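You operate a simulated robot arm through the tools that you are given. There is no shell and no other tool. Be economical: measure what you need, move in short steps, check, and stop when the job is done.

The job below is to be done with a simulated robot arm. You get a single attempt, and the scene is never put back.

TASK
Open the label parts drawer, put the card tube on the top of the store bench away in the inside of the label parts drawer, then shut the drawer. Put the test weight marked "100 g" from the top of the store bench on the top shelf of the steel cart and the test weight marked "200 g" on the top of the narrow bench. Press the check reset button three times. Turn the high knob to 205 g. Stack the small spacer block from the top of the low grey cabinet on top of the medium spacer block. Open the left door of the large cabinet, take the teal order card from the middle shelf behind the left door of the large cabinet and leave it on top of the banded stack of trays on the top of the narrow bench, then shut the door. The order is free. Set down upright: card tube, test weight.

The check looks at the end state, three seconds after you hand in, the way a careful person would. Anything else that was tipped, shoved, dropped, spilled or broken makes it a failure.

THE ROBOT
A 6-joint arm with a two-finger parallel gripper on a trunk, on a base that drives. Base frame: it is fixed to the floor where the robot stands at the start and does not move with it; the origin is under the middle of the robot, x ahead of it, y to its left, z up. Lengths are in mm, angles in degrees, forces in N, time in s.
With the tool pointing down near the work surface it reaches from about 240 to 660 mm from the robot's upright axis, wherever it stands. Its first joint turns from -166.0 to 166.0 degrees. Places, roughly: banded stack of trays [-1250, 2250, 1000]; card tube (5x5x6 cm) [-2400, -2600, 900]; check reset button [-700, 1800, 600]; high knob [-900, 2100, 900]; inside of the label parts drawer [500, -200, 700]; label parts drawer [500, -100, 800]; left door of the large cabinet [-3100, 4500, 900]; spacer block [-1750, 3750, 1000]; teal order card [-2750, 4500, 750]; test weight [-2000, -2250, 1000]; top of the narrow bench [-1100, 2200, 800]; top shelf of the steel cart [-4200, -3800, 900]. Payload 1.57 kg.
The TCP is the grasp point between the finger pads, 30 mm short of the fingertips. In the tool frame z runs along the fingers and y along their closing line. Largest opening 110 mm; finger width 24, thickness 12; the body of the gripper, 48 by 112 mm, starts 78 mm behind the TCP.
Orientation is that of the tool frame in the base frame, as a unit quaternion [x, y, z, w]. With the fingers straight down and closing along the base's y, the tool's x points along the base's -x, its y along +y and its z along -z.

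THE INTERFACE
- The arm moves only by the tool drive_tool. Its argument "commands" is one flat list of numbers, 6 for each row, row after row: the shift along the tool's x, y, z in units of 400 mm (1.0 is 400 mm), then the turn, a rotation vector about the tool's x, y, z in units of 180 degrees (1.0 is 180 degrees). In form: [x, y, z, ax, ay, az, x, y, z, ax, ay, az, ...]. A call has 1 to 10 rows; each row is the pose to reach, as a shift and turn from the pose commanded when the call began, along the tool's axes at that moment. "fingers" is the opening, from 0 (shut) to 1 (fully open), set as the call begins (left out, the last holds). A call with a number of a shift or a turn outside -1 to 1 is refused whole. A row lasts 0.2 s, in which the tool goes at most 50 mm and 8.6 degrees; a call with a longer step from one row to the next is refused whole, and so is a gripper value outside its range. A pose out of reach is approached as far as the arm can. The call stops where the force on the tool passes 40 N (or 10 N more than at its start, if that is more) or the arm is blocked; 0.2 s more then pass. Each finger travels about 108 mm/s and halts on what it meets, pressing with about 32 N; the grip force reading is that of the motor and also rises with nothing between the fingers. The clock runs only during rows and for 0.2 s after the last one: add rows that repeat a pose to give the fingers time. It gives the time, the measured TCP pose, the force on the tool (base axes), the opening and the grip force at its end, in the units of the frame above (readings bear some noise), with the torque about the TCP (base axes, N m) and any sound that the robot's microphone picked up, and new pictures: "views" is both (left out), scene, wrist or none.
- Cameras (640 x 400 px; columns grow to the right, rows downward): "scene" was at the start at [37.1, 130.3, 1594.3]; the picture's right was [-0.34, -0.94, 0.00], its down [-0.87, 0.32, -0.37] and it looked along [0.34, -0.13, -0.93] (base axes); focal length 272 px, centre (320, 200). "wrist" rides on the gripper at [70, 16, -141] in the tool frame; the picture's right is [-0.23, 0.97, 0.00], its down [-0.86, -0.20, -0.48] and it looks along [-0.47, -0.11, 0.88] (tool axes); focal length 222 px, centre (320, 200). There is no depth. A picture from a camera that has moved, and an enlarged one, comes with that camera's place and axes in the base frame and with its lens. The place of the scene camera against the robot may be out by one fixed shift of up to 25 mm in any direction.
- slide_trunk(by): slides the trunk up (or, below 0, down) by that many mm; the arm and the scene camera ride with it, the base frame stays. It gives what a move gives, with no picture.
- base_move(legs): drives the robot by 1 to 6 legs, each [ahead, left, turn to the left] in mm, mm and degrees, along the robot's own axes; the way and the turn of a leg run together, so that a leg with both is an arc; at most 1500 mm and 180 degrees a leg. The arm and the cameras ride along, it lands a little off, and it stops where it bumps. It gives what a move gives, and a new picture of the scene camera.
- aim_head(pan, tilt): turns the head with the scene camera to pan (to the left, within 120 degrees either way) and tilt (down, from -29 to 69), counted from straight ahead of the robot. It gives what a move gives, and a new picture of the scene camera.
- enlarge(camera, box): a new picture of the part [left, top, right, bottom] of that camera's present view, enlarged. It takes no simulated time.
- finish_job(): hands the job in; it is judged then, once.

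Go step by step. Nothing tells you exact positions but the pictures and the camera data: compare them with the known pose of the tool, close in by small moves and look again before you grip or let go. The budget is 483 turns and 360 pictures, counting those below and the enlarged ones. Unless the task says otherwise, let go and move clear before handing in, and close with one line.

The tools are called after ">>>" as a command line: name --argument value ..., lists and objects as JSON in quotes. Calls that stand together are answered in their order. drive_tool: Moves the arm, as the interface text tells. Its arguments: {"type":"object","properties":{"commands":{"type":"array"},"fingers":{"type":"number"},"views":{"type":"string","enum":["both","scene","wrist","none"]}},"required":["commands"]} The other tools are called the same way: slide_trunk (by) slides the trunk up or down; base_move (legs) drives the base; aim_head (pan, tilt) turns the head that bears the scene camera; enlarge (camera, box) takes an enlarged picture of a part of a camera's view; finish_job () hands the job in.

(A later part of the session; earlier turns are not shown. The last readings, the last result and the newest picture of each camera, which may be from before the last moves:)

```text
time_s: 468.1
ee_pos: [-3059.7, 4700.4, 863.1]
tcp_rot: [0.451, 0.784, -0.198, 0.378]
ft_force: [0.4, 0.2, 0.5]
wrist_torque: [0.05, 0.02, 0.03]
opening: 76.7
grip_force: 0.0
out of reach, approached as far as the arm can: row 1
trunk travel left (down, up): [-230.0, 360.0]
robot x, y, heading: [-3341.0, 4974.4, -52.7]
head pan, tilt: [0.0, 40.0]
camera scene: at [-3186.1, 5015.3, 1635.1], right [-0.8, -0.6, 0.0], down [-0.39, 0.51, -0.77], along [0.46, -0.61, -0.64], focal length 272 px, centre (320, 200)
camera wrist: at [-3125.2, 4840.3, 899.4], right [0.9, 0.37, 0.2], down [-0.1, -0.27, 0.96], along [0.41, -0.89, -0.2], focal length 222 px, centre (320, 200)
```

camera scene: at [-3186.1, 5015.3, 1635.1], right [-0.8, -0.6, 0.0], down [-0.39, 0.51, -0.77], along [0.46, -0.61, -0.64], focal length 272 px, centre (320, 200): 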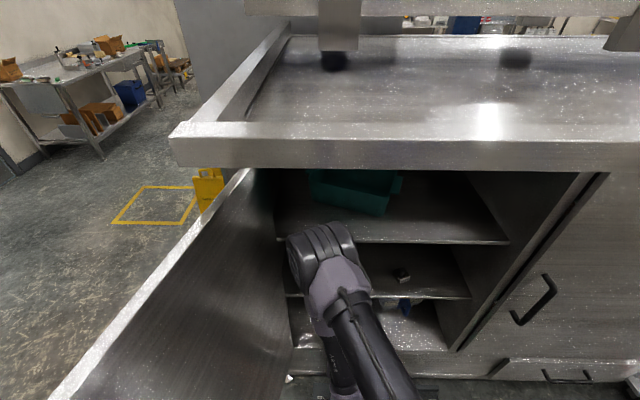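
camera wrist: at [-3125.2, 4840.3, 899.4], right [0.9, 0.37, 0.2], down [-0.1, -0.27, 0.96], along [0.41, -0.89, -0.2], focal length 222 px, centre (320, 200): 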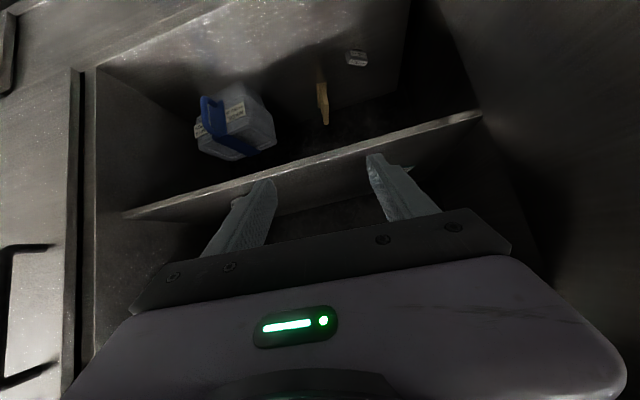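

The wrist camera is on the underside here. I'll roll the tool 180° so the camera is on top.

>>> drive_tool --commands '[0, 0, 0, 0, 0, 0.047, 0, 0, 0, 0, 0, 0.094, 0, 0, 0, 0, 0, 0.141, 0, 0, 0, 0, 0, 0.188, 0, 0, 0, 0, 0, 0.235, 0, 0, 0, 0, 0, 0.282, 0, 0, 0, 0, 0, 0.329, 0, 0, 0, 0, 0, 0.376, 0, 0, 0, 0, 0, 0.423, 0, 0, 0, 0, 0, 0.47]' --views "none"

>>> drive_tool --commands '[0, 0, 0, 0, 0, 0.047, 0, 0, 0, 0, 0, 0.094, 0, 0, 0, 0, 0, 0.141, 0, 0, 0, 0, 0, 0.188, 0, 0, 0, 0, 0, 0.235, 0, 0, 0, 0, 0, 0.282, 0, 0, 0, 0, 0, 0.329, 0, 0, 0, 0, 0, 0.376, 0, 0, 0, 0, 0, 0.423, 0, 0, 0, 0, 0, 0.47]' --views "wrist"

```text
time_s: 470.3
ee_pos: [-3059.0, 4700.9, 859.4]
tcp_rot: [0.861, 0.276, 0.106, 0.413]
ft_force: [0.5, 0.3, 0.4]
wrist_torque: [0.0, 0.0, 0.02]
opening: 76.9
grip_force: 0.1
trunk travel left (down, up): [-230.0, 360.0]
robot x, y, heading: [-3341.1, 4974.4, -52.7]
head pan, tilt: [0.0, 40.0]
```

```text
time_s: 472.5
ee_pos: [-2952.6, 4636.7, 936.6]
tcp_rot: [0.853, -0.359, 0.282, 0.251]
ft_force: [0.6, 0.9, -0.1]
wrist_torque: [-0.03, 0.0, -0.03]
opening: 76.7
grip_force: 0.0
out of reach, approached as far as the arm can: row 5, 6, 7, 8, 9, 10
trunk travel left (down, up): [-230.0, 360.0]
robot x, y, heading: [-3342.4, 4971.0, -52.6]
head pan, tilt: [0.0, 40.0]
camera wrist: at [-2967.5, 4683.4, 1087.5], right [-0.87, -0.49, 0.07], down [-0.49, 0.83, -0.27], along [0.08, -0.27, -0.96], focal length 222 px, centre (320, 200)
```

wrist: 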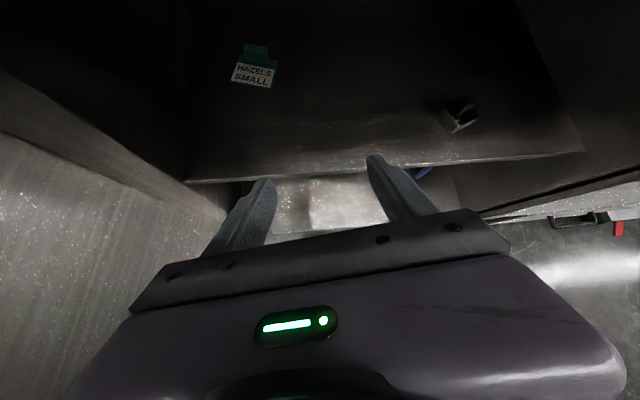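

A nice top view of the card. I'll enlarge to measure it before restoring the roll.

>>> enlarge --camera "wrist" --box '[210, 25, 310, 105]'

```text
5.00 times, centred on (260, 65) of wrist
camera zoom: at [-2967.5, 4683.4, 1087.5], right [-0.87, -0.49, 0.07], down [-0.49, 0.83, -0.27], along [0.08, -0.27, -0.96], focal length 1111 px, centre (620, 875)
```

zoom: 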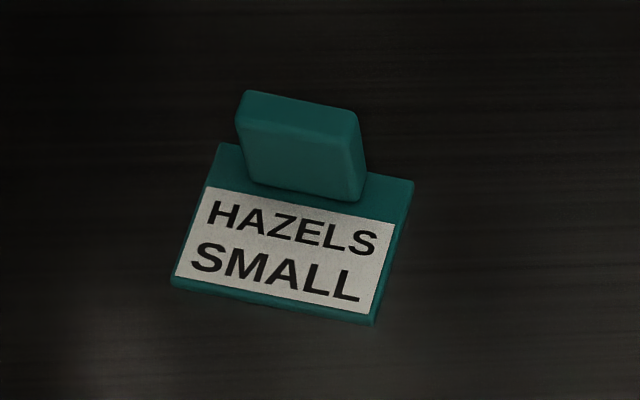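

I'll restore the roll, lower the trunk so the forearm enters flat, and approach.

>>> drive_tool --commands '[0, 0, 0, 0, 0, -0.047, 0, 0, 0, 0, 0, -0.094, 0, 0, 0, 0, 0, -0.141, 0, 0, 0, 0, 0, -0.188, 0, 0, 0, 0, 0, -0.235, 0, 0, 0, 0, 0, -0.282, 0, 0, 0, 0, 0, -0.329, 0, 0, 0, 0, 0, -0.376, 0, 0, 0, 0, 0, -0.423, 0, 0, 0, 0, 0, -0.47]' --views "none"

>>> drive_tool --commands '[0, 0, 0, 0, 0, -0.047, 0, 0, 0, 0, 0, -0.094, 0, 0, 0, 0, 0, -0.141, 0, 0, 0, 0, 0, -0.188, 0, 0, 0, 0, 0, -0.235, 0, 0, 0, 0, 0, -0.282, 0, 0, 0, 0, 0, -0.329, 0, 0, 0, 0, 0, -0.376, 0, 0, 0, 0, 0, -0.423, 0, 0, 0, 0, 0, -0.47]' --views "none"

```text
time_s: 474.7
ee_pos: [-2955.0, 4631.3, 936.0]
tcp_rot: [0.872, 0.311, 0.039, 0.377]
ft_force: [-0.1, 0.8, 0.6]
wrist_torque: [0.02, 0.01, -0.02]
opening: 76.9
grip_force: 0.1
trunk travel left (down, up): [-230.0, 360.0]
robot x, y, heading: [-3343.9, 4968.3, -53.0]
head pan, tilt: [0.0, 40.0]
```

```text
time_s: 476.9
ee_pos: [-2953.7, 4631.6, 936.7]
tcp_rot: [0.436, 0.817, -0.224, 0.305]
ft_force: [-0.1, 0.9, 0.6]
wrist_torque: [-0.02, -0.02, 0.01]
opening: 77.1
grip_force: 0.1
trunk travel left (down, up): [-230.0, 360.0]
robot x, y, heading: [-3342.7, 4970.0, -52.4]
head pan, tilt: [0.0, 40.0]
```

>>> drive_tool --commands '[-0.07, -0.01, -0.09, 0, 0, 0, -0.14, -0.02, -0.18, 0, 0, 0, -0.18, -0.025, -0.24, 0, 0, 0]' --views "none"

>>> slide_trunk --by -170

>>> drive_tool --commands '[0, 0, 0, 0, 0, 0]' --views "both"

```text
time_s: 477.7
ee_pos: [-2961.3, 4648.3, 1055.3]
tcp_rot: [0.436, 0.816, -0.224, 0.306]
ft_force: [-0.1, -0.6, -0.1]
wrist_torque: [0.02, -0.02, -0.05]
opening: 76.9
grip_force: 0.1
trunk travel left (down, up): [-230.0, 360.0]
robot x, y, heading: [-3342.5, 4971.6, -52.7]
head pan, tilt: [0.0, 40.0]
```

```text
time_s: 479.6
ee_pos: [-2961.4, 4645.5, 885.9]
tcp_rot: [0.437, 0.816, -0.224, 0.305]
ft_force: [0.1, 0.1, -0.6]
wrist_torque: [-0.03, -0.01, -0.01]
opening: 76.8
grip_force: 0.0
trunk travel left (down, up): [-60.0, 530.0]
robot x, y, heading: [-3342.2, 4970.6, -52.7]
head pan, tilt: [0.0, 40.0]
```

```text
time_s: 480.1
ee_pos: [-2961.4, 4645.5, 885.9]
tcp_rot: [0.438, 0.816, -0.224, 0.305]
ft_force: [-0.3, -0.3, -0.1]
wrist_torque: [-0.01, 0.01, 0.0]
opening: 77.0
grip_force: 0.2
trunk travel left (down, up): [-60.0, 530.0]
robot x, y, heading: [-3341.4, 4972.3, -52.9]
head pan, tilt: [0.0, 40.0]
camera scene: at [-3186.5, 5015.2, 1465.2], right [-0.8, -0.6, 0.0], down [-0.39, 0.51, -0.77], along [0.46, -0.61, -0.64], focal length 272 px, centre (320, 200)
camera wrist: at [-3019.5, 4784.3, 935.6], right [0.93, 0.37, 0.06], down [0.05, -0.29, 0.95], along [0.37, -0.88, -0.29], focal length 222 px, centre (320, 200)
```

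scene: 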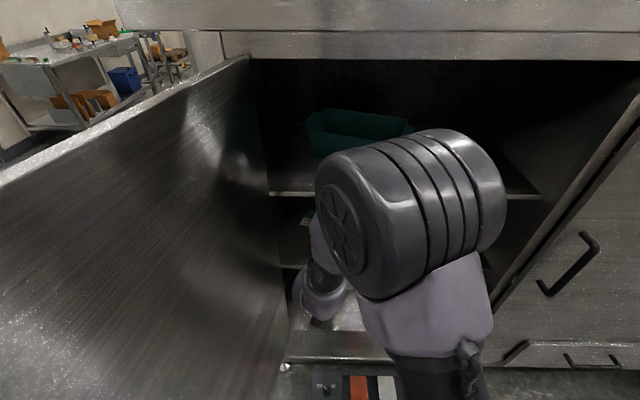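
wrist: 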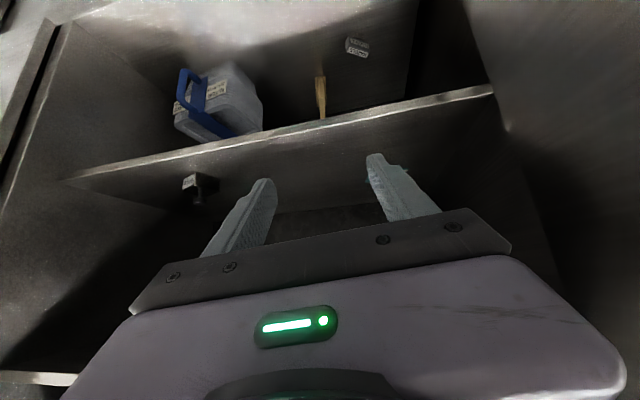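

>>> enlarge --camera "wrist" --box '[300, 110, 500, 230]'

```text
3.20 times, centred on (400, 170) of wrist
camera zoom: at [-3019.5, 4784.3, 935.6], right [0.93, 0.37, 0.06], down [0.05, -0.29, 0.95], along [0.37, -0.88, -0.29], focal length 711 px, centre (64, 296)
```

zoom: 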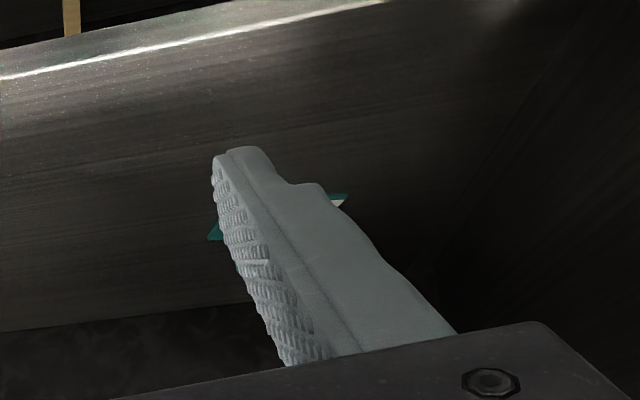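

The card is just behind the right finger. I'll shift left and move halfway in.

>>> drive_tool --commands '[0, 0.08, -0.011, 0, 0, 0, 0, 0.161, -0.022, 0, 0, 0, -0.09, 0.173, 0.064, 0, 0, 0, -0.18, 0.185, 0.15, 0, 0, 0, -0.27, 0.196, 0.235, 0, 0, 0]' --views "wrist"

>>> enlarge --camera "wrist" --box '[220, 90, 420, 240]'

```text
time_s: 481.2
ee_pos: [-2821.3, 4567.5, 885.5]
tcp_rot: [0.437, 0.816, -0.223, 0.306]
ft_force: [0.4, 0.3, -0.3]
wrist_torque: [0.01, 0.0, 0.0]
opening: 77.0
grip_force: 0.1
trunk travel left (down, up): [-60.0, 530.0]
robot x, y, heading: [-3339.6, 4970.9, -53.1]
head pan, tilt: [0.0, 40.0]
camera wrist: at [-2880.1, 4705.1, 935.8], right [0.93, 0.37, 0.06], down [0.05, -0.29, 0.95], along [0.37, -0.88, -0.29], focal length 222 px, centre (320, 200)
```

wrist: 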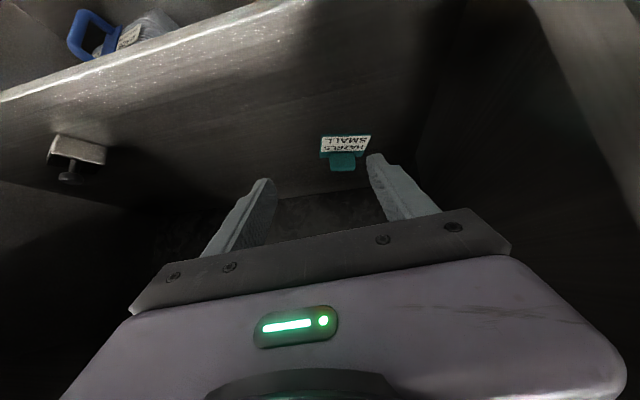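

```text
2.67 times, centred on (320, 165) of wrist
camera zoom: at [-2880.1, 4705.1, 935.8], right [0.93, 0.37, 0.06], down [0.05, -0.29, 0.95], along [0.37, -0.88, -0.29], focal length 592 px, centre (320, 293)
```

zoom: 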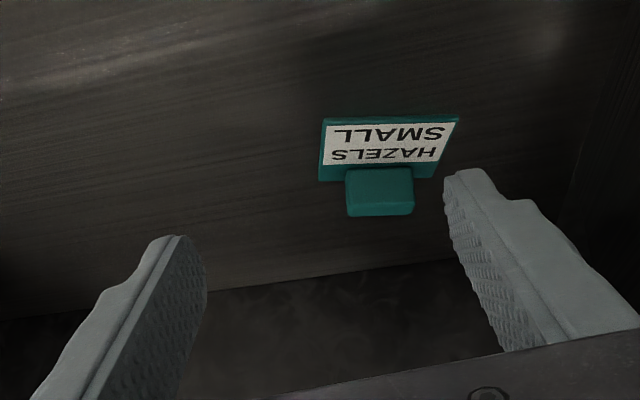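

The tab is clearly visible and square to the fingers. Move in to about 50 mm short.

>>> drive_tool --commands '[-0.045, 0.025, 0.09, 0, 0, 0, -0.0875, 0.05, 0.185, 0, 0, 0]' --views "wrist"

>>> enlarge --camera "wrist" --box '[220, 90, 420, 240]'

```text
time_s: 481.9
ee_pos: [-2768.8, 4507.7, 854.0]
tcp_rot: [0.438, 0.815, -0.225, 0.305]
ft_force: [-0.4, 0.5, -0.4]
wrist_torque: [0.01, 0.0, 0.0]
opening: 76.9
grip_force: 0.0
trunk travel left (down, up): [-60.0, 530.0]
robot x, y, heading: [-3342.6, 4974.3, -52.9]
head pan, tilt: [0.0, 40.0]
camera wrist: at [-2826.5, 4646.5, 904.8], right [0.93, 0.37, 0.06], down [0.05, -0.3, 0.95], along [0.37, -0.88, -0.29], focal length 222 px, centre (320, 200)
```

wrist: 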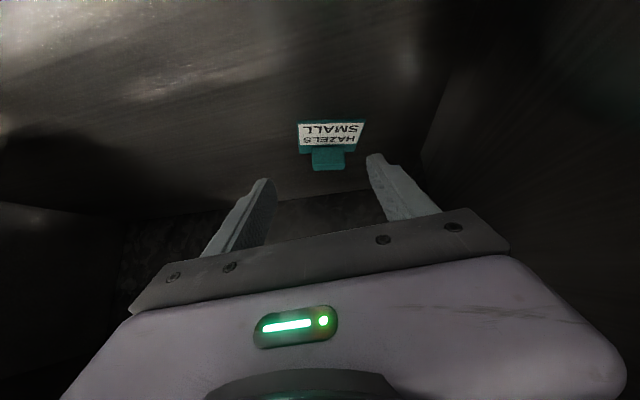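

```text
2.67 times, centred on (320, 165) of wrist
camera zoom: at [-2826.5, 4646.5, 904.8], right [0.93, 0.37, 0.06], down [0.05, -0.3, 0.95], along [0.37, -0.88, -0.29], focal length 592 px, centre (320, 293)
```

zoom: 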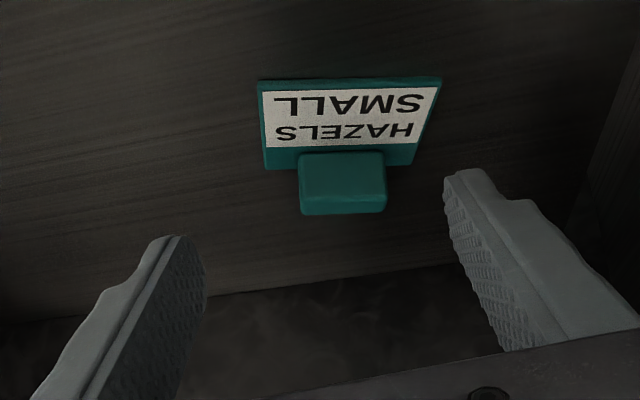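

>>> drive_tool --commands '[0.008, 0.013, 0.05, 0, 0, 0, 0.01, 0.015, 0.09, 0, 0, 0, 0.01, 0.015, 0.105, 0, 0, 0, 0.01, 0.015, 0.118, 0, 0, 0]' --views "wrist"

>>> enlarge --camera "wrist" --box '[220, 90, 420, 240]'

```text
time_s: 482.9
ee_pos: [-2746.9, 4484.4, 817.2]
tcp_rot: [0.438, 0.815, -0.224, 0.306]
ft_force: [-0.6, 0.1, 0.1]
wrist_torque: [0.0, -0.05, -0.02]
opening: 76.7
grip_force: 0.0
trunk travel left (down, up): [-60.0, 530.0]
robot x, y, heading: [-3338.8, 4976.0, -53.0]
head pan, tilt: [0.0, 40.0]
camera wrist: at [-2806.1, 4622.3, 868.2], right [0.93, 0.37, 0.06], down [0.05, -0.29, 0.95], along [0.37, -0.88, -0.29], focal length 222 px, centre (320, 200)
```

wrist: 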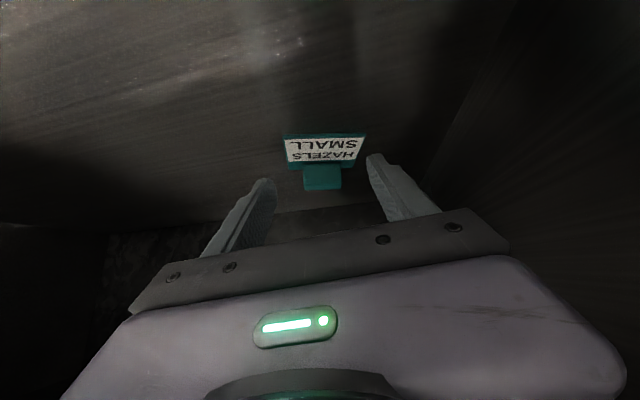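

```text
2.67 times, centred on (320, 165) of wrist
camera zoom: at [-2806.1, 4622.3, 868.2], right [0.93, 0.37, 0.06], down [0.05, -0.29, 0.95], along [0.37, -0.88, -0.29], focal length 592 px, centre (320, 293)
```

zoom: 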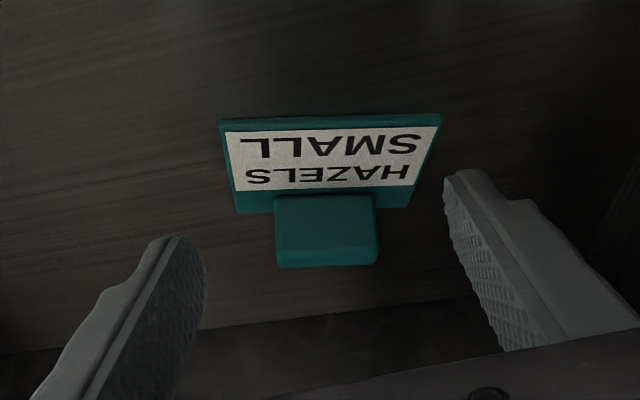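

>>> drive_tool --commands '[0, 0.003, 0.01, 0, 0, 0, 0, 0.004, 0.02, 0, 0, 0, 0, 0.004, 0.03, 0, 0, 0, 0, 0.004, 0.037, 0, 0, 0]' --views "wrist"

>>> enlarge --camera "wrist" --box '[220, 90, 420, 240]'

```text
time_s: 483.9
ee_pos: [-2741.1, 4474.3, 808.4]
tcp_rot: [0.437, 0.816, -0.224, 0.306]
ft_force: [-0.8, 0.4, -0.3]
wrist_torque: [0.0, -0.01, 0.02]
opening: 76.9
grip_force: 0.0
trunk travel left (down, up): [-60.0, 530.0]
robot x, y, heading: [-3345.1, 4969.0, -52.6]
head pan, tilt: [0.0, 40.0]
camera wrist: at [-2799.7, 4612.6, 857.6], right [0.93, 0.37, 0.06], down [0.05, -0.29, 0.95], along [0.37, -0.88, -0.29], focal length 222 px, centre (320, 200)
```

wrist: 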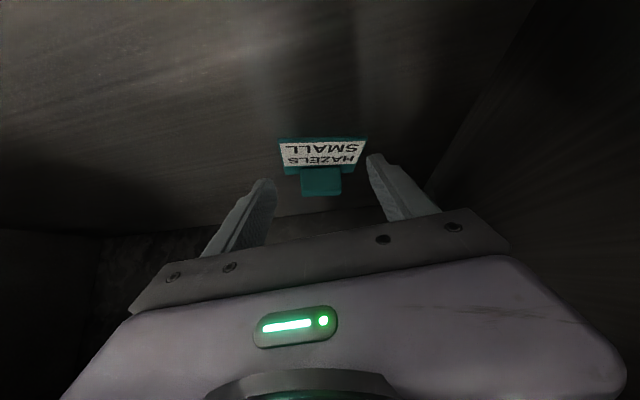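

```text
2.67 times, centred on (320, 165) of wrist
camera zoom: at [-2799.7, 4612.6, 857.6], right [0.93, 0.37, 0.06], down [0.05, -0.29, 0.95], along [0.37, -0.88, -0.29], focal length 592 px, centre (320, 293)
```

zoom: 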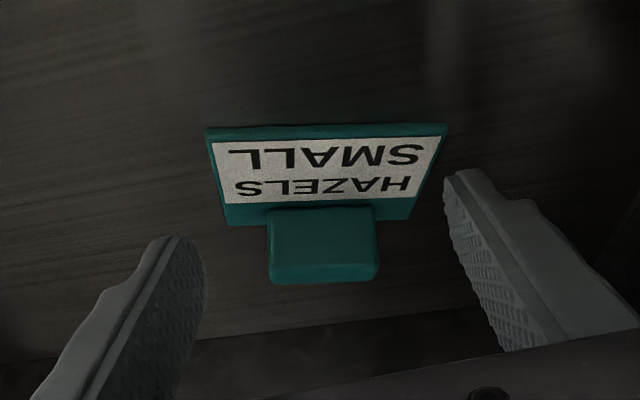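

>>> drive_tool --commands '[0, 0, 0.009, 0, 0, 0, 0, 0, 0.016, 0, 0, 0]' --views "none"

>>> drive_tool --commands '[0, 0, 0, 0, 0, 0, 0, 0, 0, 0, 0, 0, 0, 0, 0, 0, 0, 0]' --fingers 0 --views "wrist"

```text
time_s: 484.4
ee_pos: [-2737.9, 4471.3, 803.7]
tcp_rot: [0.437, 0.816, -0.223, 0.306]
ft_force: [0.6, -0.3, 0.5]
wrist_torque: [0.0, -0.03, 0.0]
opening: 77.0
grip_force: 0.0
trunk travel left (down, up): [-60.0, 530.0]
robot x, y, heading: [-3338.5, 4971.3, -52.7]
head pan, tilt: [0.0, 40.0]
```

```text
time_s: 485.2
ee_pos: [-2738.7, 4471.4, 803.2]
tcp_rot: [0.438, 0.816, -0.224, 0.305]
ft_force: [-0.2, -0.2, -0.4]
wrist_torque: [0.04, 0.0, 0.03]
opening: 0.4
grip_force: 21.7
trunk travel left (down, up): [-60.0, 530.0]
robot x, y, heading: [-3339.4, 4970.6, -52.9]
head pan, tilt: [0.0, 40.0]
camera wrist: at [-2797.2, 4609.4, 853.2], right [0.93, 0.37, 0.06], down [0.05, -0.29, 0.95], along [0.37, -0.88, -0.29], focal length 222 px, centre (320, 200)
```

wrist: 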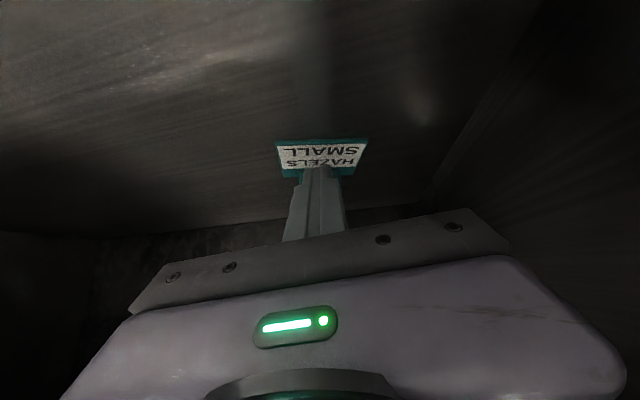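

Missed short: the tab is a bit deeper (≈(-2719, 4428, 778)). Back off slightly, reopen, and correct.

>>> drive_tool --commands '[-0.02, 0, -0.06, 0, 0, 0, -0.04, 0, -0.06, 0, 0, 0, -0.04, 0, -0.06, 0, 0, 0, -0.04, 0, -0.06, 0, 0, 0, -0.04, 0, -0.02, 0, 0, 0]' --fingers 0.65 --views "wrist"

>>> enlarge --camera "wrist" --box '[220, 90, 420, 240]'

```text
time_s: 486.4
ee_pos: [-2734.4, 4473.2, 823.8]
tcp_rot: [0.434, 0.816, -0.225, 0.308]
ft_force: [-2.6, 11.8, -11.0]
wrist_torque: [-1.57, -0.42, -0.2]
opening: 71.5
grip_force: 0.0
trunk travel left (down, up): [-60.0, 530.0]
robot x, y, heading: [-3342.2, 4977.4, -52.8]
head pan, tilt: [0.0, 40.0]
camera wrist: at [-2792.8, 4612.3, 873.4], right [0.92, 0.38, 0.06], down [0.05, -0.29, 0.96], along [0.38, -0.88, -0.29], focal length 222 px, centre (320, 200)
```

wrist: 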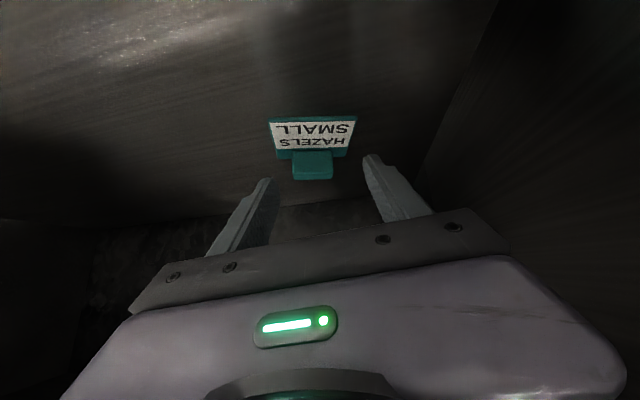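

```text
2.67 times, centred on (320, 165) of wrist
camera zoom: at [-2792.8, 4612.3, 873.4], right [0.92, 0.38, 0.06], down [0.05, -0.29, 0.96], along [0.38, -0.88, -0.29], focal length 592 px, centre (320, 293)
```

zoom: 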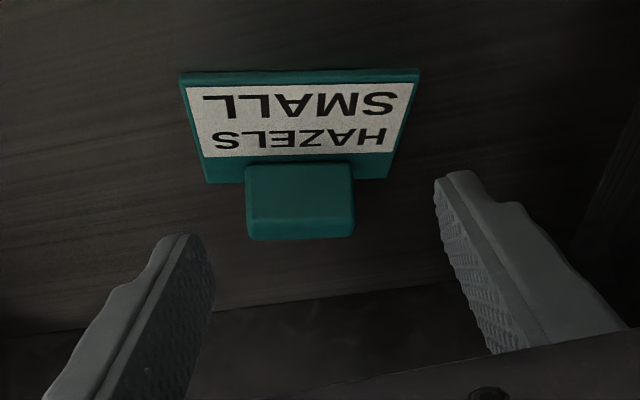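

There is contact force — the wrist likely touches the upper shelf edge. I'll back slightly and flatten the pitch by ~12°.

>>> drive_tool --commands '[0.02, 0, -0.03, 0, 0, 0, 0.02, 0, -0.03, 0, -0.034, 0, 0.02, 0, -0.03, 0, -0.067, 0]' --views "both"

>>> enlarge --camera "wrist" --box '[220, 90, 420, 240]'

```text
time_s: 487.2
ee_pos: [-2740.8, 4479.0, 822.9]
tcp_rot: [0.411, 0.779, -0.27, 0.39]
ft_force: [0.6, 0.0, -0.1]
wrist_torque: [0.0, 0.04, -0.04]
opening: 71.8
grip_force: 0.1
trunk travel left (down, up): [-60.0, 530.0]
robot x, y, heading: [-3341.9, 4974.2, -52.9]
head pan, tilt: [0.0, 40.0]
camera scene: at [-3186.4, 5015.2, 1465.3], right [-0.8, -0.6, 0.0], down [-0.39, 0.51, -0.77], along [0.46, -0.61, -0.64], focal length 272 px, centre (320, 200)
camera wrist: at [-2806.9, 4622.2, 841.3], right [0.91, 0.41, 0.09], down [-0.05, -0.12, 0.99], along [0.41, -0.91, -0.09], focal length 222 px, centre (320, 200)
```

scene: 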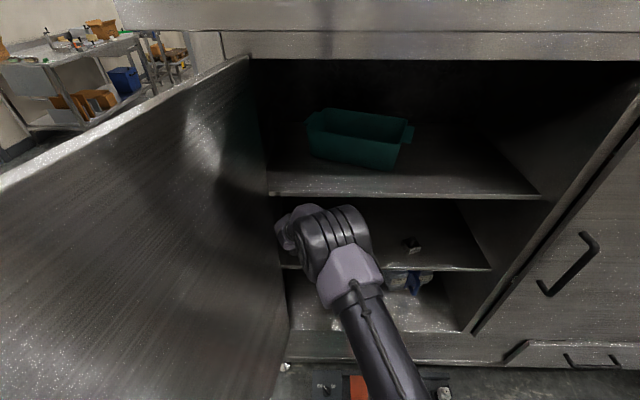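
wrist: 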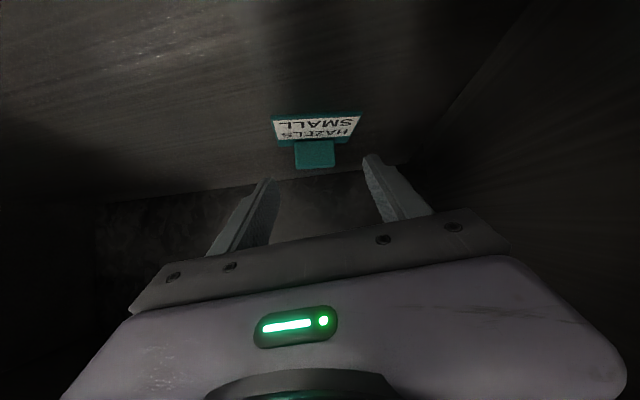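

```text
2.67 times, centred on (320, 165) of wrist
camera zoom: at [-2806.9, 4622.2, 841.3], right [0.91, 0.41, 0.09], down [-0.05, -0.12, 0.99], along [0.41, -0.91, -0.09], focal length 592 px, centre (320, 293)
```

zoom: 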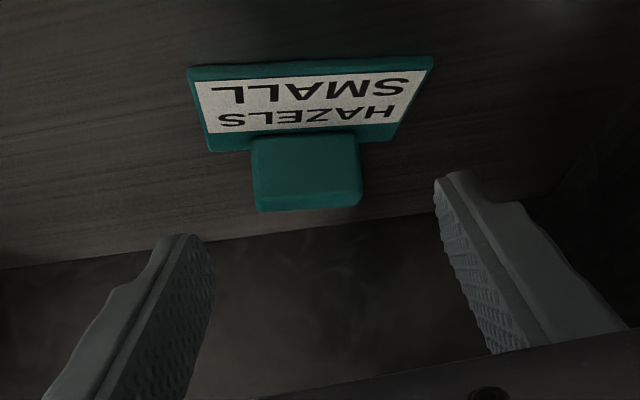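

Precise tab position: (-2719.5, 4428.5, 778.5). I'll back the base 60 mm to keep the elbow off the upper shelf and extend in.

>>> base_move --legs '[[-60, 0, 0]]'

>>> drive_tool --commands '[-0.035, 0.003, 0.05, 0, 0, 0, -0.07, 0.0055, 0.11, 0, 0, 0, -0.07, 0.0055, 0.16, 0, 0, 0]' --views "wrist"

>>> enlarge --camera "wrist" --box '[220, 90, 420, 240]'

```text
time_s: 488.2
ee_pos: [-2781.5, 4530.3, 826.6]
tcp_rot: [0.41, 0.78, -0.267, 0.391]
ft_force: [0.5, -0.2, 0.1]
wrist_torque: [0.07, 0.14, -0.11]
opening: 71.5
grip_force: 0.1
trunk travel left (down, up): [-60.0, 530.0]
robot x, y, heading: [-3380.7, 5019.2, -52.9]
head pan, tilt: [0.0, 40.0]
camera scene: at [-3230.3, 5065.8, 1465.9], right [-0.8, -0.61, 0.0], down [-0.39, 0.51, -0.77], along [0.47, -0.61, -0.64], focal length 272 px, centre (320, 200)
```

scene: 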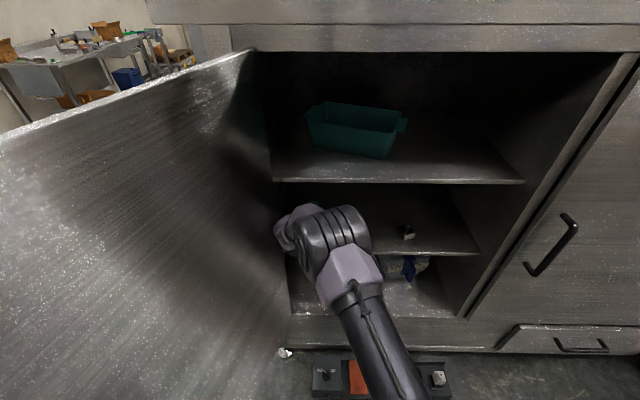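

```text
time_s: 489.0
ee_pos: [-2737.3, 4472.8, 808.4]
tcp_rot: [0.409, 0.781, -0.267, 0.389]
ft_force: [-0.7, 0.6, -0.7]
wrist_torque: [-0.03, -0.03, 0.0]
opening: 71.2
grip_force: 0.0
trunk travel left (down, up): [-60.0, 530.0]
robot x, y, heading: [-3375.4, 5022.2, -52.8]
head pan, tilt: [0.0, 40.0]
camera wrist: at [-2804.6, 4615.1, 826.5], right [0.91, 0.41, 0.09], down [-0.04, -0.12, 0.99], along [0.42, -0.9, -0.09], focal length 222 px, centre (320, 200)
```

wrist: 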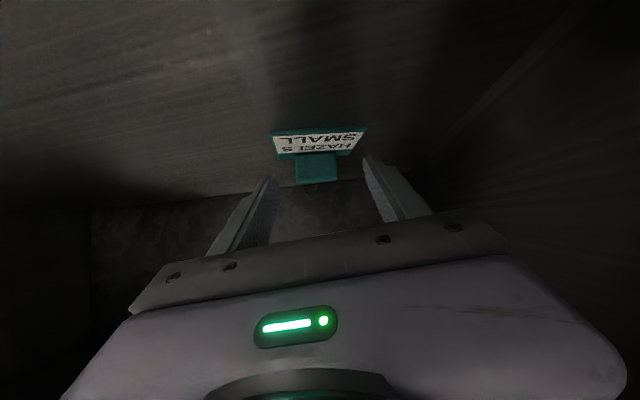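

```text
2.67 times, centred on (320, 165) of wrist
camera zoom: at [-2804.6, 4615.1, 826.5], right [0.91, 0.41, 0.09], down [-0.04, -0.12, 0.99], along [0.42, -0.9, -0.09], focal length 592 px, centre (320, 293)
```

zoom: 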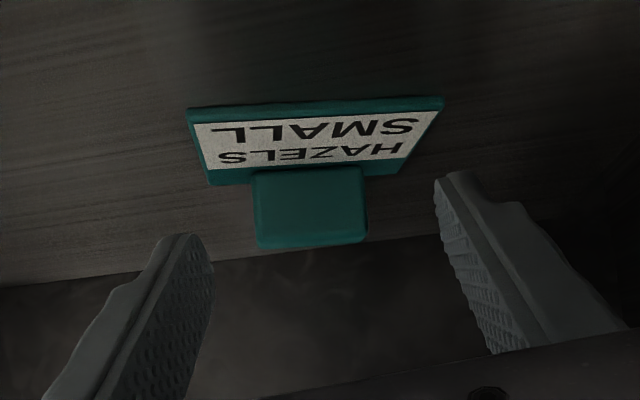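

>>> drive_tool --commands '[-0.004, -0.011, 0.03, 0, 0, 0, -0.006, -0.011, 0.055, 0, 0, 0, -0.006, -0.011, 0.07, 0, 0, 0, -0.006, -0.011, 0.082, 0, 0, 0]' --views "wrist"

>>> enlarge --camera "wrist" --box '[220, 90, 420, 240]'

```text
time_s: 490.0
ee_pos: [-2733.2, 4447.7, 795.8]
tcp_rot: [0.409, 0.781, -0.267, 0.389]
ft_force: [0.5, 0.1, -1.1]
wrist_torque: [-0.02, -0.01, 0.05]
opening: 71.4
grip_force: 0.0
out of reach, approached as far as the arm can: row 4
trunk travel left (down, up): [-60.0, 530.0]
robot x, y, heading: [-3376.4, 5022.4, -52.8]
head pan, tilt: [0.0, 40.0]
camera wrist: at [-2798.7, 4591.0, 814.4], right [0.91, 0.41, 0.09], down [-0.05, -0.12, 0.99], along [0.42, -0.9, -0.09], focal length 222 px, centre (320, 200)
```

wrist: 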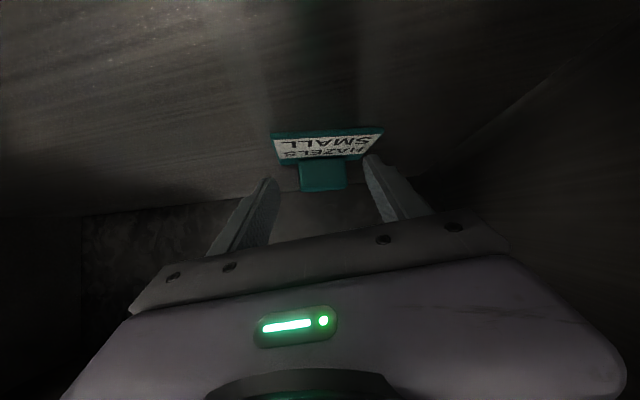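

```text
2.67 times, centred on (320, 165) of wrist
camera zoom: at [-2798.7, 4591.0, 814.4], right [0.91, 0.41, 0.09], down [-0.05, -0.12, 0.99], along [0.42, -0.9, -0.09], focal length 592 px, centre (320, 293)
```

zoom: 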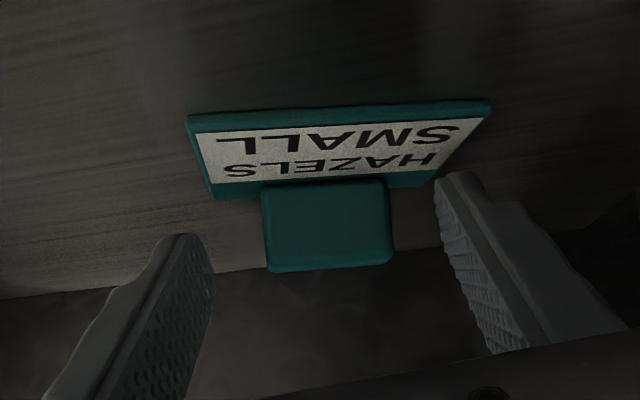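

>>> base_move --legs '[[16, 0, 0]]'

>>> drive_tool --commands '[0.006, 0.004, 0, 0, 0, 0, 0.012, 0.008, 0, 0, 0, 0]' --views "wrist"

>>> enlarge --camera "wrist" --box '[220, 90, 420, 240]'

```text
time_s: 490.8
ee_pos: [-2723.0, 4435.3, 796.2]
tcp_rot: [0.41, 0.781, -0.267, 0.389]
ft_force: [0.4, 0.4, -0.7]
wrist_torque: [0.0, -0.01, 0.02]
opening: 71.6
grip_force: 0.2
trunk travel left (down, up): [-60.0, 530.0]
robot x, y, heading: [-3371.3, 5008.5, -52.6]
head pan, tilt: [0.0, 40.0]
camera scene: at [-3213.5, 5051.1, 1465.1], right [-0.8, -0.61, 0.0], down [-0.39, 0.51, -0.77], along [0.46, -0.61, -0.64], focal length 272 px, centre (320, 200)
```

scene: 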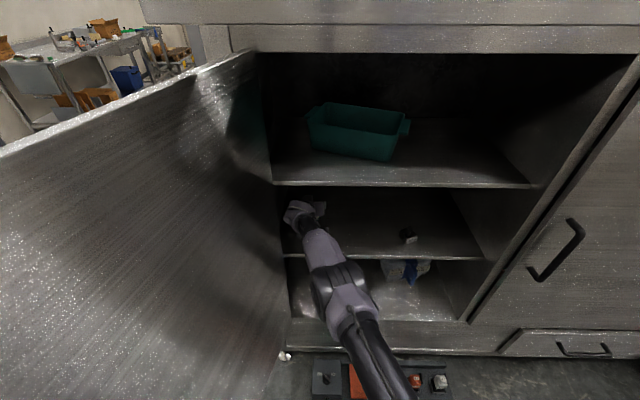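

```text
time_s: 491.4
ee_pos: [-2721.8, 4438.4, 793.2]
tcp_rot: [0.409, 0.781, -0.267, 0.39]
ft_force: [0.4, 0.5, 0.6]
wrist_torque: [-0.02, 0.01, -0.01]
opening: 71.6
grip_force: 0.1
trunk travel left (down, up): [-60.0, 530.0]
robot x, y, heading: [-3368.5, 5009.9, -52.9]
head pan, tilt: [0.0, 40.0]
camera wrist: at [-2788.2, 4582.4, 810.5], right [0.91, 0.41, 0.09], down [-0.05, -0.12, 0.99], along [0.42, -0.9, -0.09], focal length 222 px, centre (320, 200)
```

wrist: 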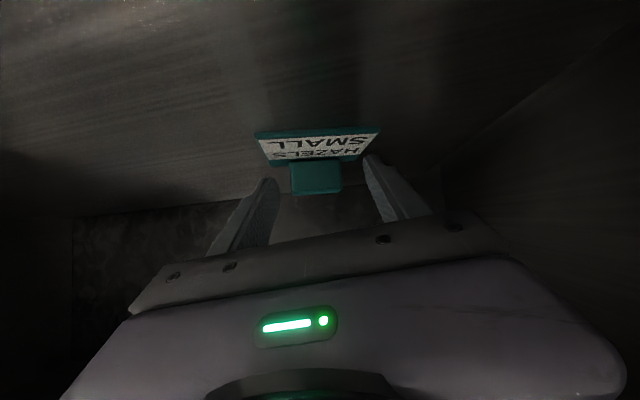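

```text
2.67 times, centred on (320, 165) of wrist
camera zoom: at [-2788.2, 4582.4, 810.5], right [0.91, 0.41, 0.09], down [-0.05, -0.12, 0.99], along [0.42, -0.9, -0.09], focal length 592 px, centre (320, 293)
```

zoom: 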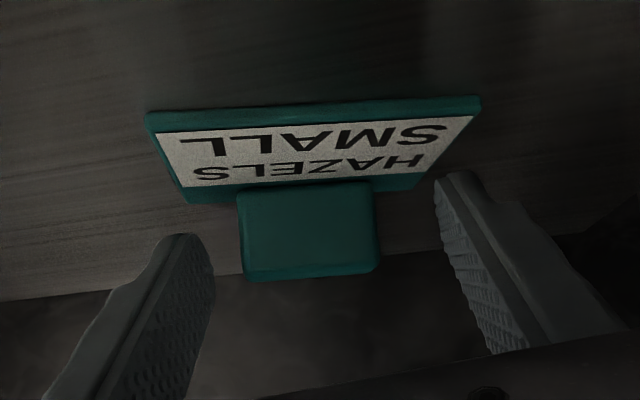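

>>> drive_tool --commands '[0.004, -0.003, 0.006, 0, 0, 0, 0.008, -0.005, 0.012, 0, 0, 0]' --views "none"

>>> drive_tool --commands '[0, 0, 0, 0, 0, 0, 0, 0, 0, 0, 0, 0, 0, 0, 0, 0, 0, 0]' --fingers 0 --views "wrist"

```text
time_s: 492.0
ee_pos: [-2723.0, 4437.6, 791.0]
tcp_rot: [0.409, 0.779, -0.268, 0.392]
ft_force: [2.0, 2.4, 13.3]
wrist_torque: [0.15, -0.64, 0.16]
opening: 73.4
grip_force: 0.6
trunk travel left (down, up): [-60.0, 530.0]
robot x, y, heading: [-3369.6, 5007.4, -52.6]
head pan, tilt: [0.0, 40.0]
```

```text
time_s: 492.8
ee_pos: [-2724.4, 4437.7, 789.7]
tcp_rot: [0.41, 0.779, -0.268, 0.391]
ft_force: [8.4, 5.2, 19.2]
wrist_torque: [0.23, -0.9, 0.11]
opening: 56.9
grip_force: 32.2
trunk travel left (down, up): [-60.0, 530.0]
robot x, y, heading: [-3371.5, 5009.0, -52.7]
head pan, tilt: [0.0, 40.0]
camera wrist: at [-2790.2, 4581.2, 807.5], right [0.91, 0.41, 0.09], down [-0.05, -0.12, 0.99], along [0.42, -0.9, -0.09], focal length 222 px, centre (320, 200)
```

wrist: 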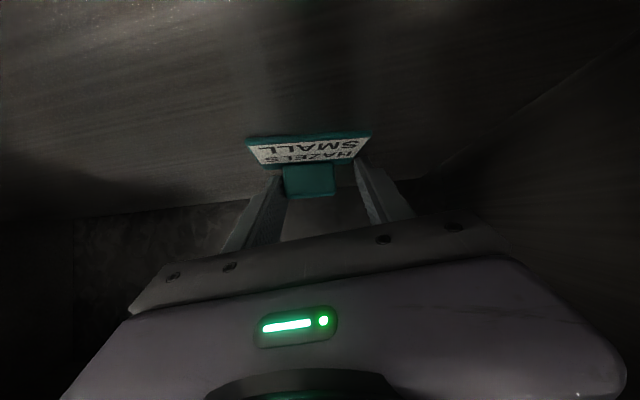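

>>> enlarge --camera "wrist" --box '[220, 90, 420, 240]'

```text
2.67 times, centred on (320, 165) of wrist
camera zoom: at [-2790.2, 4581.2, 807.5], right [0.91, 0.41, 0.09], down [-0.05, -0.12, 0.99], along [0.42, -0.9, -0.09], focal length 592 px, centre (320, 293)
```

zoom: 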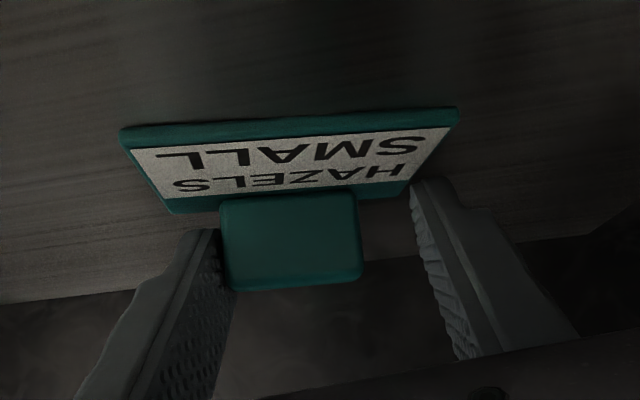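

The right finger is catching the plate edge. Open, raise ~8 mm, re-centre and close again.

>>> drive_tool --commands '[0, 0, 0, 0, 0, 0, -0.012, 0, 0, 0, 0, 0, -0.024, -0.014, 0, 0, 0, 0, -0.024, -0.026, 0.008, 0, 0, 0]' --fingers 0.65 --views "wrist"

>>> enlarge --camera "wrist" --box '[220, 90, 420, 240]'

```text
time_s: 493.8
ee_pos: [-2730.4, 4426.7, 791.6]
tcp_rot: [0.41, 0.78, -0.268, 0.389]
ft_force: [0.8, 0.7, 0.0]
wrist_torque: [-0.01, 0.01, 0.0]
opening: 71.5
grip_force: 0.0
out of reach, approached as far as the arm can: row 2, 4
trunk travel left (down, up): [-60.0, 530.0]
robot x, y, heading: [-3365.2, 5008.1, -52.9]
head pan, tilt: [0.0, 40.0]
camera wrist: at [-2795.6, 4569.4, 811.3], right [0.91, 0.41, 0.09], down [-0.04, -0.12, 0.99], along [0.42, -0.9, -0.09], focal length 222 px, centre (320, 200)
```

wrist: 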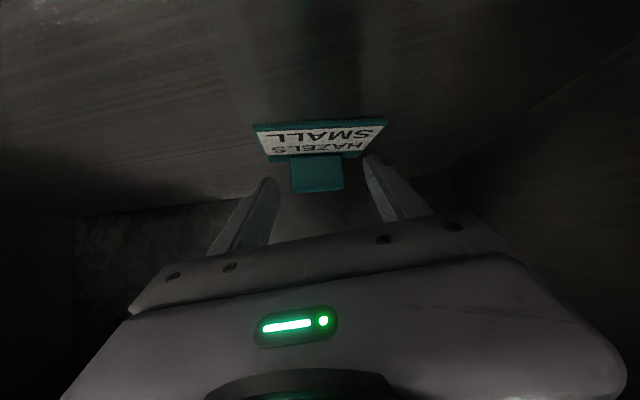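

```text
2.67 times, centred on (320, 165) of wrist
camera zoom: at [-2795.6, 4569.4, 811.3], right [0.91, 0.41, 0.09], down [-0.04, -0.12, 0.99], along [0.42, -0.9, -0.09], focal length 592 px, centre (320, 293)
```

zoom: 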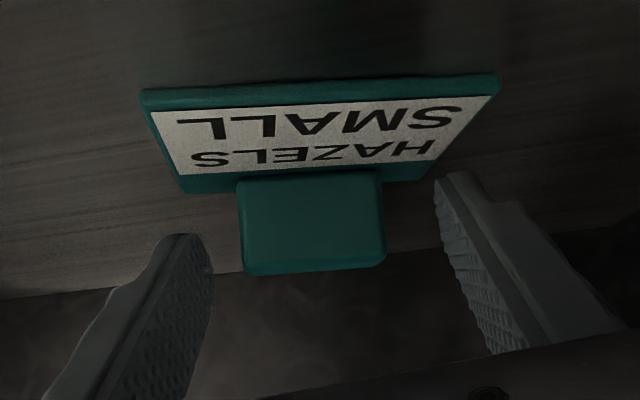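

>>> drive_tool --commands '[0.028, -0.005, -0.041, 0, 0, 0, 0.04, -0.01, -0.1, 0, 0, 0]' --views "none"

>>> base_move --legs '[[40, 0, 0]]'

>>> drive_tool --commands '[0, 0, 0, 0, 0, 0]' --views "wrist"

>>> enlarge --camera "wrist" --box '[220, 90, 420, 240]'

```text
time_s: 494.4
ee_pos: [-2745.3, 4444.5, 801.3]
tcp_rot: [0.413, 0.774, -0.279, 0.391]
ft_force: [0.4, 0.6, -0.5]
wrist_torque: [-0.02, -0.04, 0.02]
opening: 71.6
grip_force: 0.0
out of reach, approached as far as the arm can: row 1, 2
trunk travel left (down, up): [-60.0, 530.0]
robot x, y, heading: [-3368.2, 5009.7, -53.0]
head pan, tilt: [0.0, 40.0]
```

```text
time_s: 495.3
ee_pos: [-2720.8, 4410.8, 801.1]
tcp_rot: [0.414, 0.774, -0.28, 0.389]
ft_force: [-0.7, -0.9, 0.8]
wrist_torque: [0.01, -0.03, 0.02]
opening: 71.4
grip_force: 0.1
trunk travel left (down, up): [-60.0, 530.0]
robot x, y, heading: [-3346.0, 4979.6, -52.9]
head pan, tilt: [0.0, 40.0]
camera scene: at [-3189.3, 5019.3, 1465.1], right [-0.8, -0.61, 0.0], down [-0.39, 0.51, -0.77], along [0.46, -0.61, -0.64], focal length 272 px, centre (320, 200)
```

scene: 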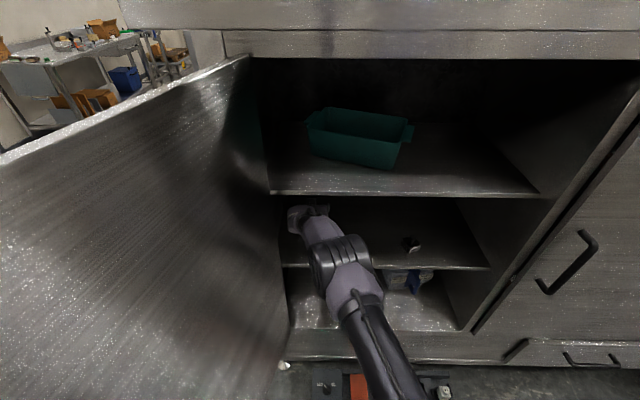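

```text
time_s: 495.7
ee_pos: [-2722.7, 4410.3, 802.2]
tcp_rot: [0.414, 0.774, -0.279, 0.389]
ft_force: [0.2, 0.7, -0.4]
wrist_torque: [-0.01, -0.01, -0.02]
opening: 71.3
grip_force: 0.0
trunk travel left (down, up): [-60.0, 530.0]
robot x, y, heading: [-3342.2, 4977.5, -53.0]
head pan, tilt: [0.0, 40.0]
camera wrist: at [-2784.7, 4555.9, 817.3], right [0.92, 0.39, 0.08], down [-0.05, -0.1, 0.99], along [0.4, -0.91, -0.07], focal length 222 px, centre (320, 200)
```

wrist: 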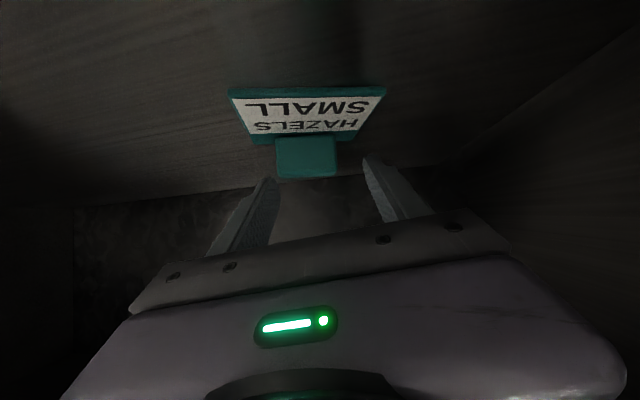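

```text
2.67 times, centred on (320, 165) of wrist
camera zoom: at [-2784.7, 4555.9, 817.3], right [0.92, 0.39, 0.08], down [-0.05, -0.1, 0.99], along [0.4, -0.91, -0.07], focal length 592 px, centre (320, 293)
```

zoom: 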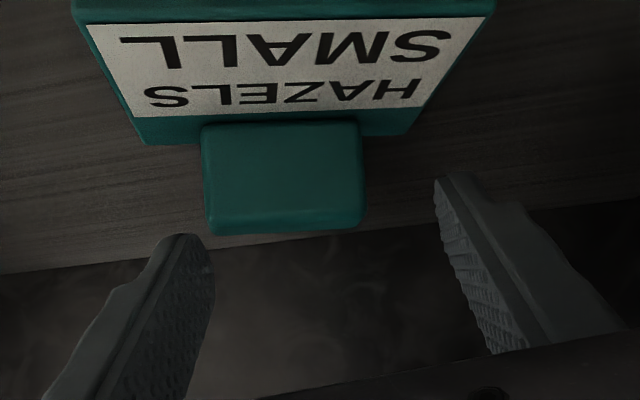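

>>> drive_tool --commands '[0.01, -0.009, -0.04, 0, 0, 0, 0.043, -0.009, -0.027, 0, 0, 0]' --views "wrist"

>>> enlarge --camera "wrist" --box '[220, 90, 420, 240]'

```text
time_s: 496.3
ee_pos: [-2734.1, 4425.3, 792.3]
tcp_rot: [0.415, 0.773, -0.28, 0.39]
ft_force: [-0.6, -1.0, -0.4]
wrist_torque: [-0.02, 0.03, 0.0]
opening: 71.7
grip_force: 0.1
trunk travel left (down, up): [-60.0, 530.0]
robot x, y, heading: [-3344.5, 4977.1, -52.6]
head pan, tilt: [0.0, 40.0]
camera wrist: at [-2796.8, 4569.4, 808.6], right [0.92, 0.39, 0.08], down [-0.05, -0.1, 0.99], along [0.4, -0.92, -0.07], focal length 222 px, centre (320, 200)
```

wrist: 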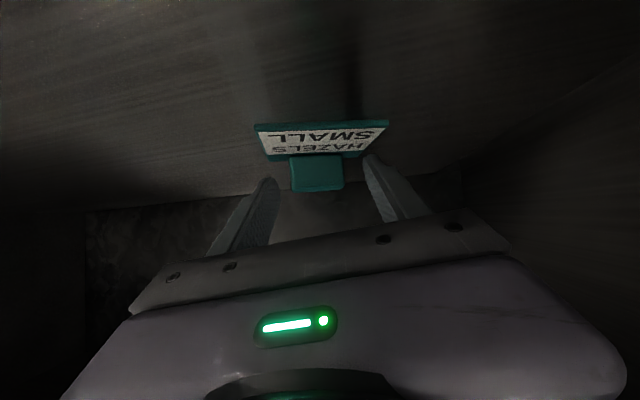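

```text
2.67 times, centred on (320, 165) of wrist
camera zoom: at [-2796.8, 4569.4, 808.6], right [0.92, 0.39, 0.08], down [-0.05, -0.1, 0.99], along [0.4, -0.92, -0.07], focal length 592 px, centre (320, 293)
```

zoom: 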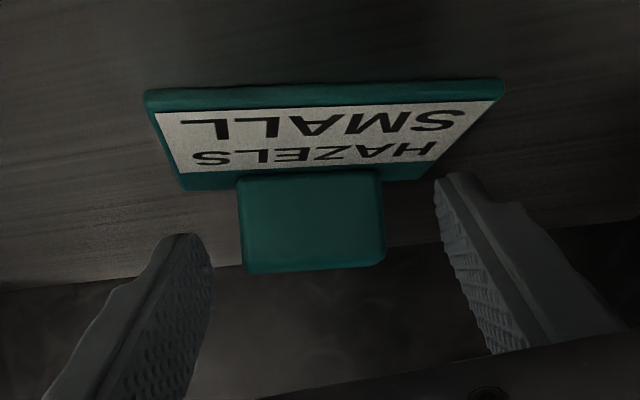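

>>> drive_tool --commands '[-0.004, -0.004, 0, 0, 0, 0, -0.004, -0.004, 0, 0, 0, 0, -0.004, -0.004, 0, 0, 0, 0]' --fingers 0 --views "wrist"

>>> enlarge --camera "wrist" --box '[220, 90, 420, 240]'

```text
time_s: 497.1
ee_pos: [-2734.7, 4422.6, 795.0]
tcp_rot: [0.414, 0.774, -0.28, 0.39]
ft_force: [-0.1, 0.1, -0.4]
wrist_torque: [0.01, 0.01, -0.05]
opening: 40.1
grip_force: 32.3
trunk travel left (down, up): [-60.0, 530.0]
robot x, y, heading: [-3343.5, 4977.4, -52.9]
head pan, tilt: [0.0, 40.0]
camera wrist: at [-2798.2, 4567.2, 810.2], right [0.92, 0.39, 0.08], down [-0.05, -0.1, 0.99], along [0.4, -0.91, -0.07], focal length 222 px, centre (320, 200)
```

wrist: 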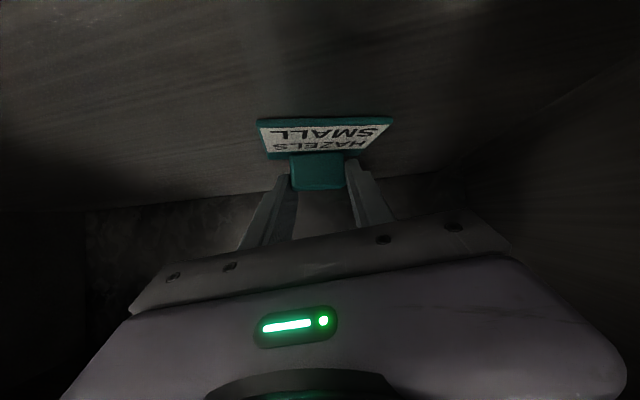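

```text
2.67 times, centred on (320, 165) of wrist
camera zoom: at [-2798.2, 4567.2, 810.2], right [0.92, 0.39, 0.08], down [-0.05, -0.1, 0.99], along [0.4, -0.91, -0.07], focal length 592 px, centre (320, 293)
```

zoom: 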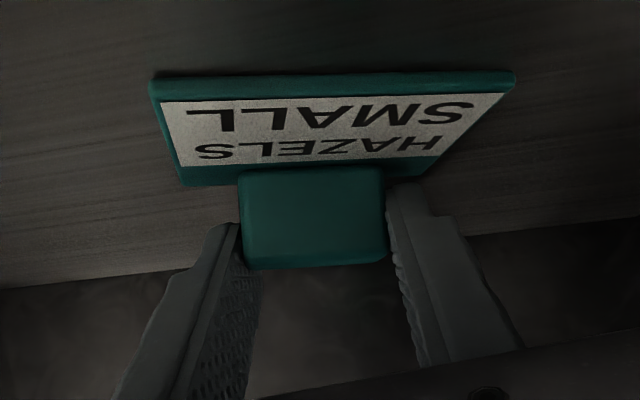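

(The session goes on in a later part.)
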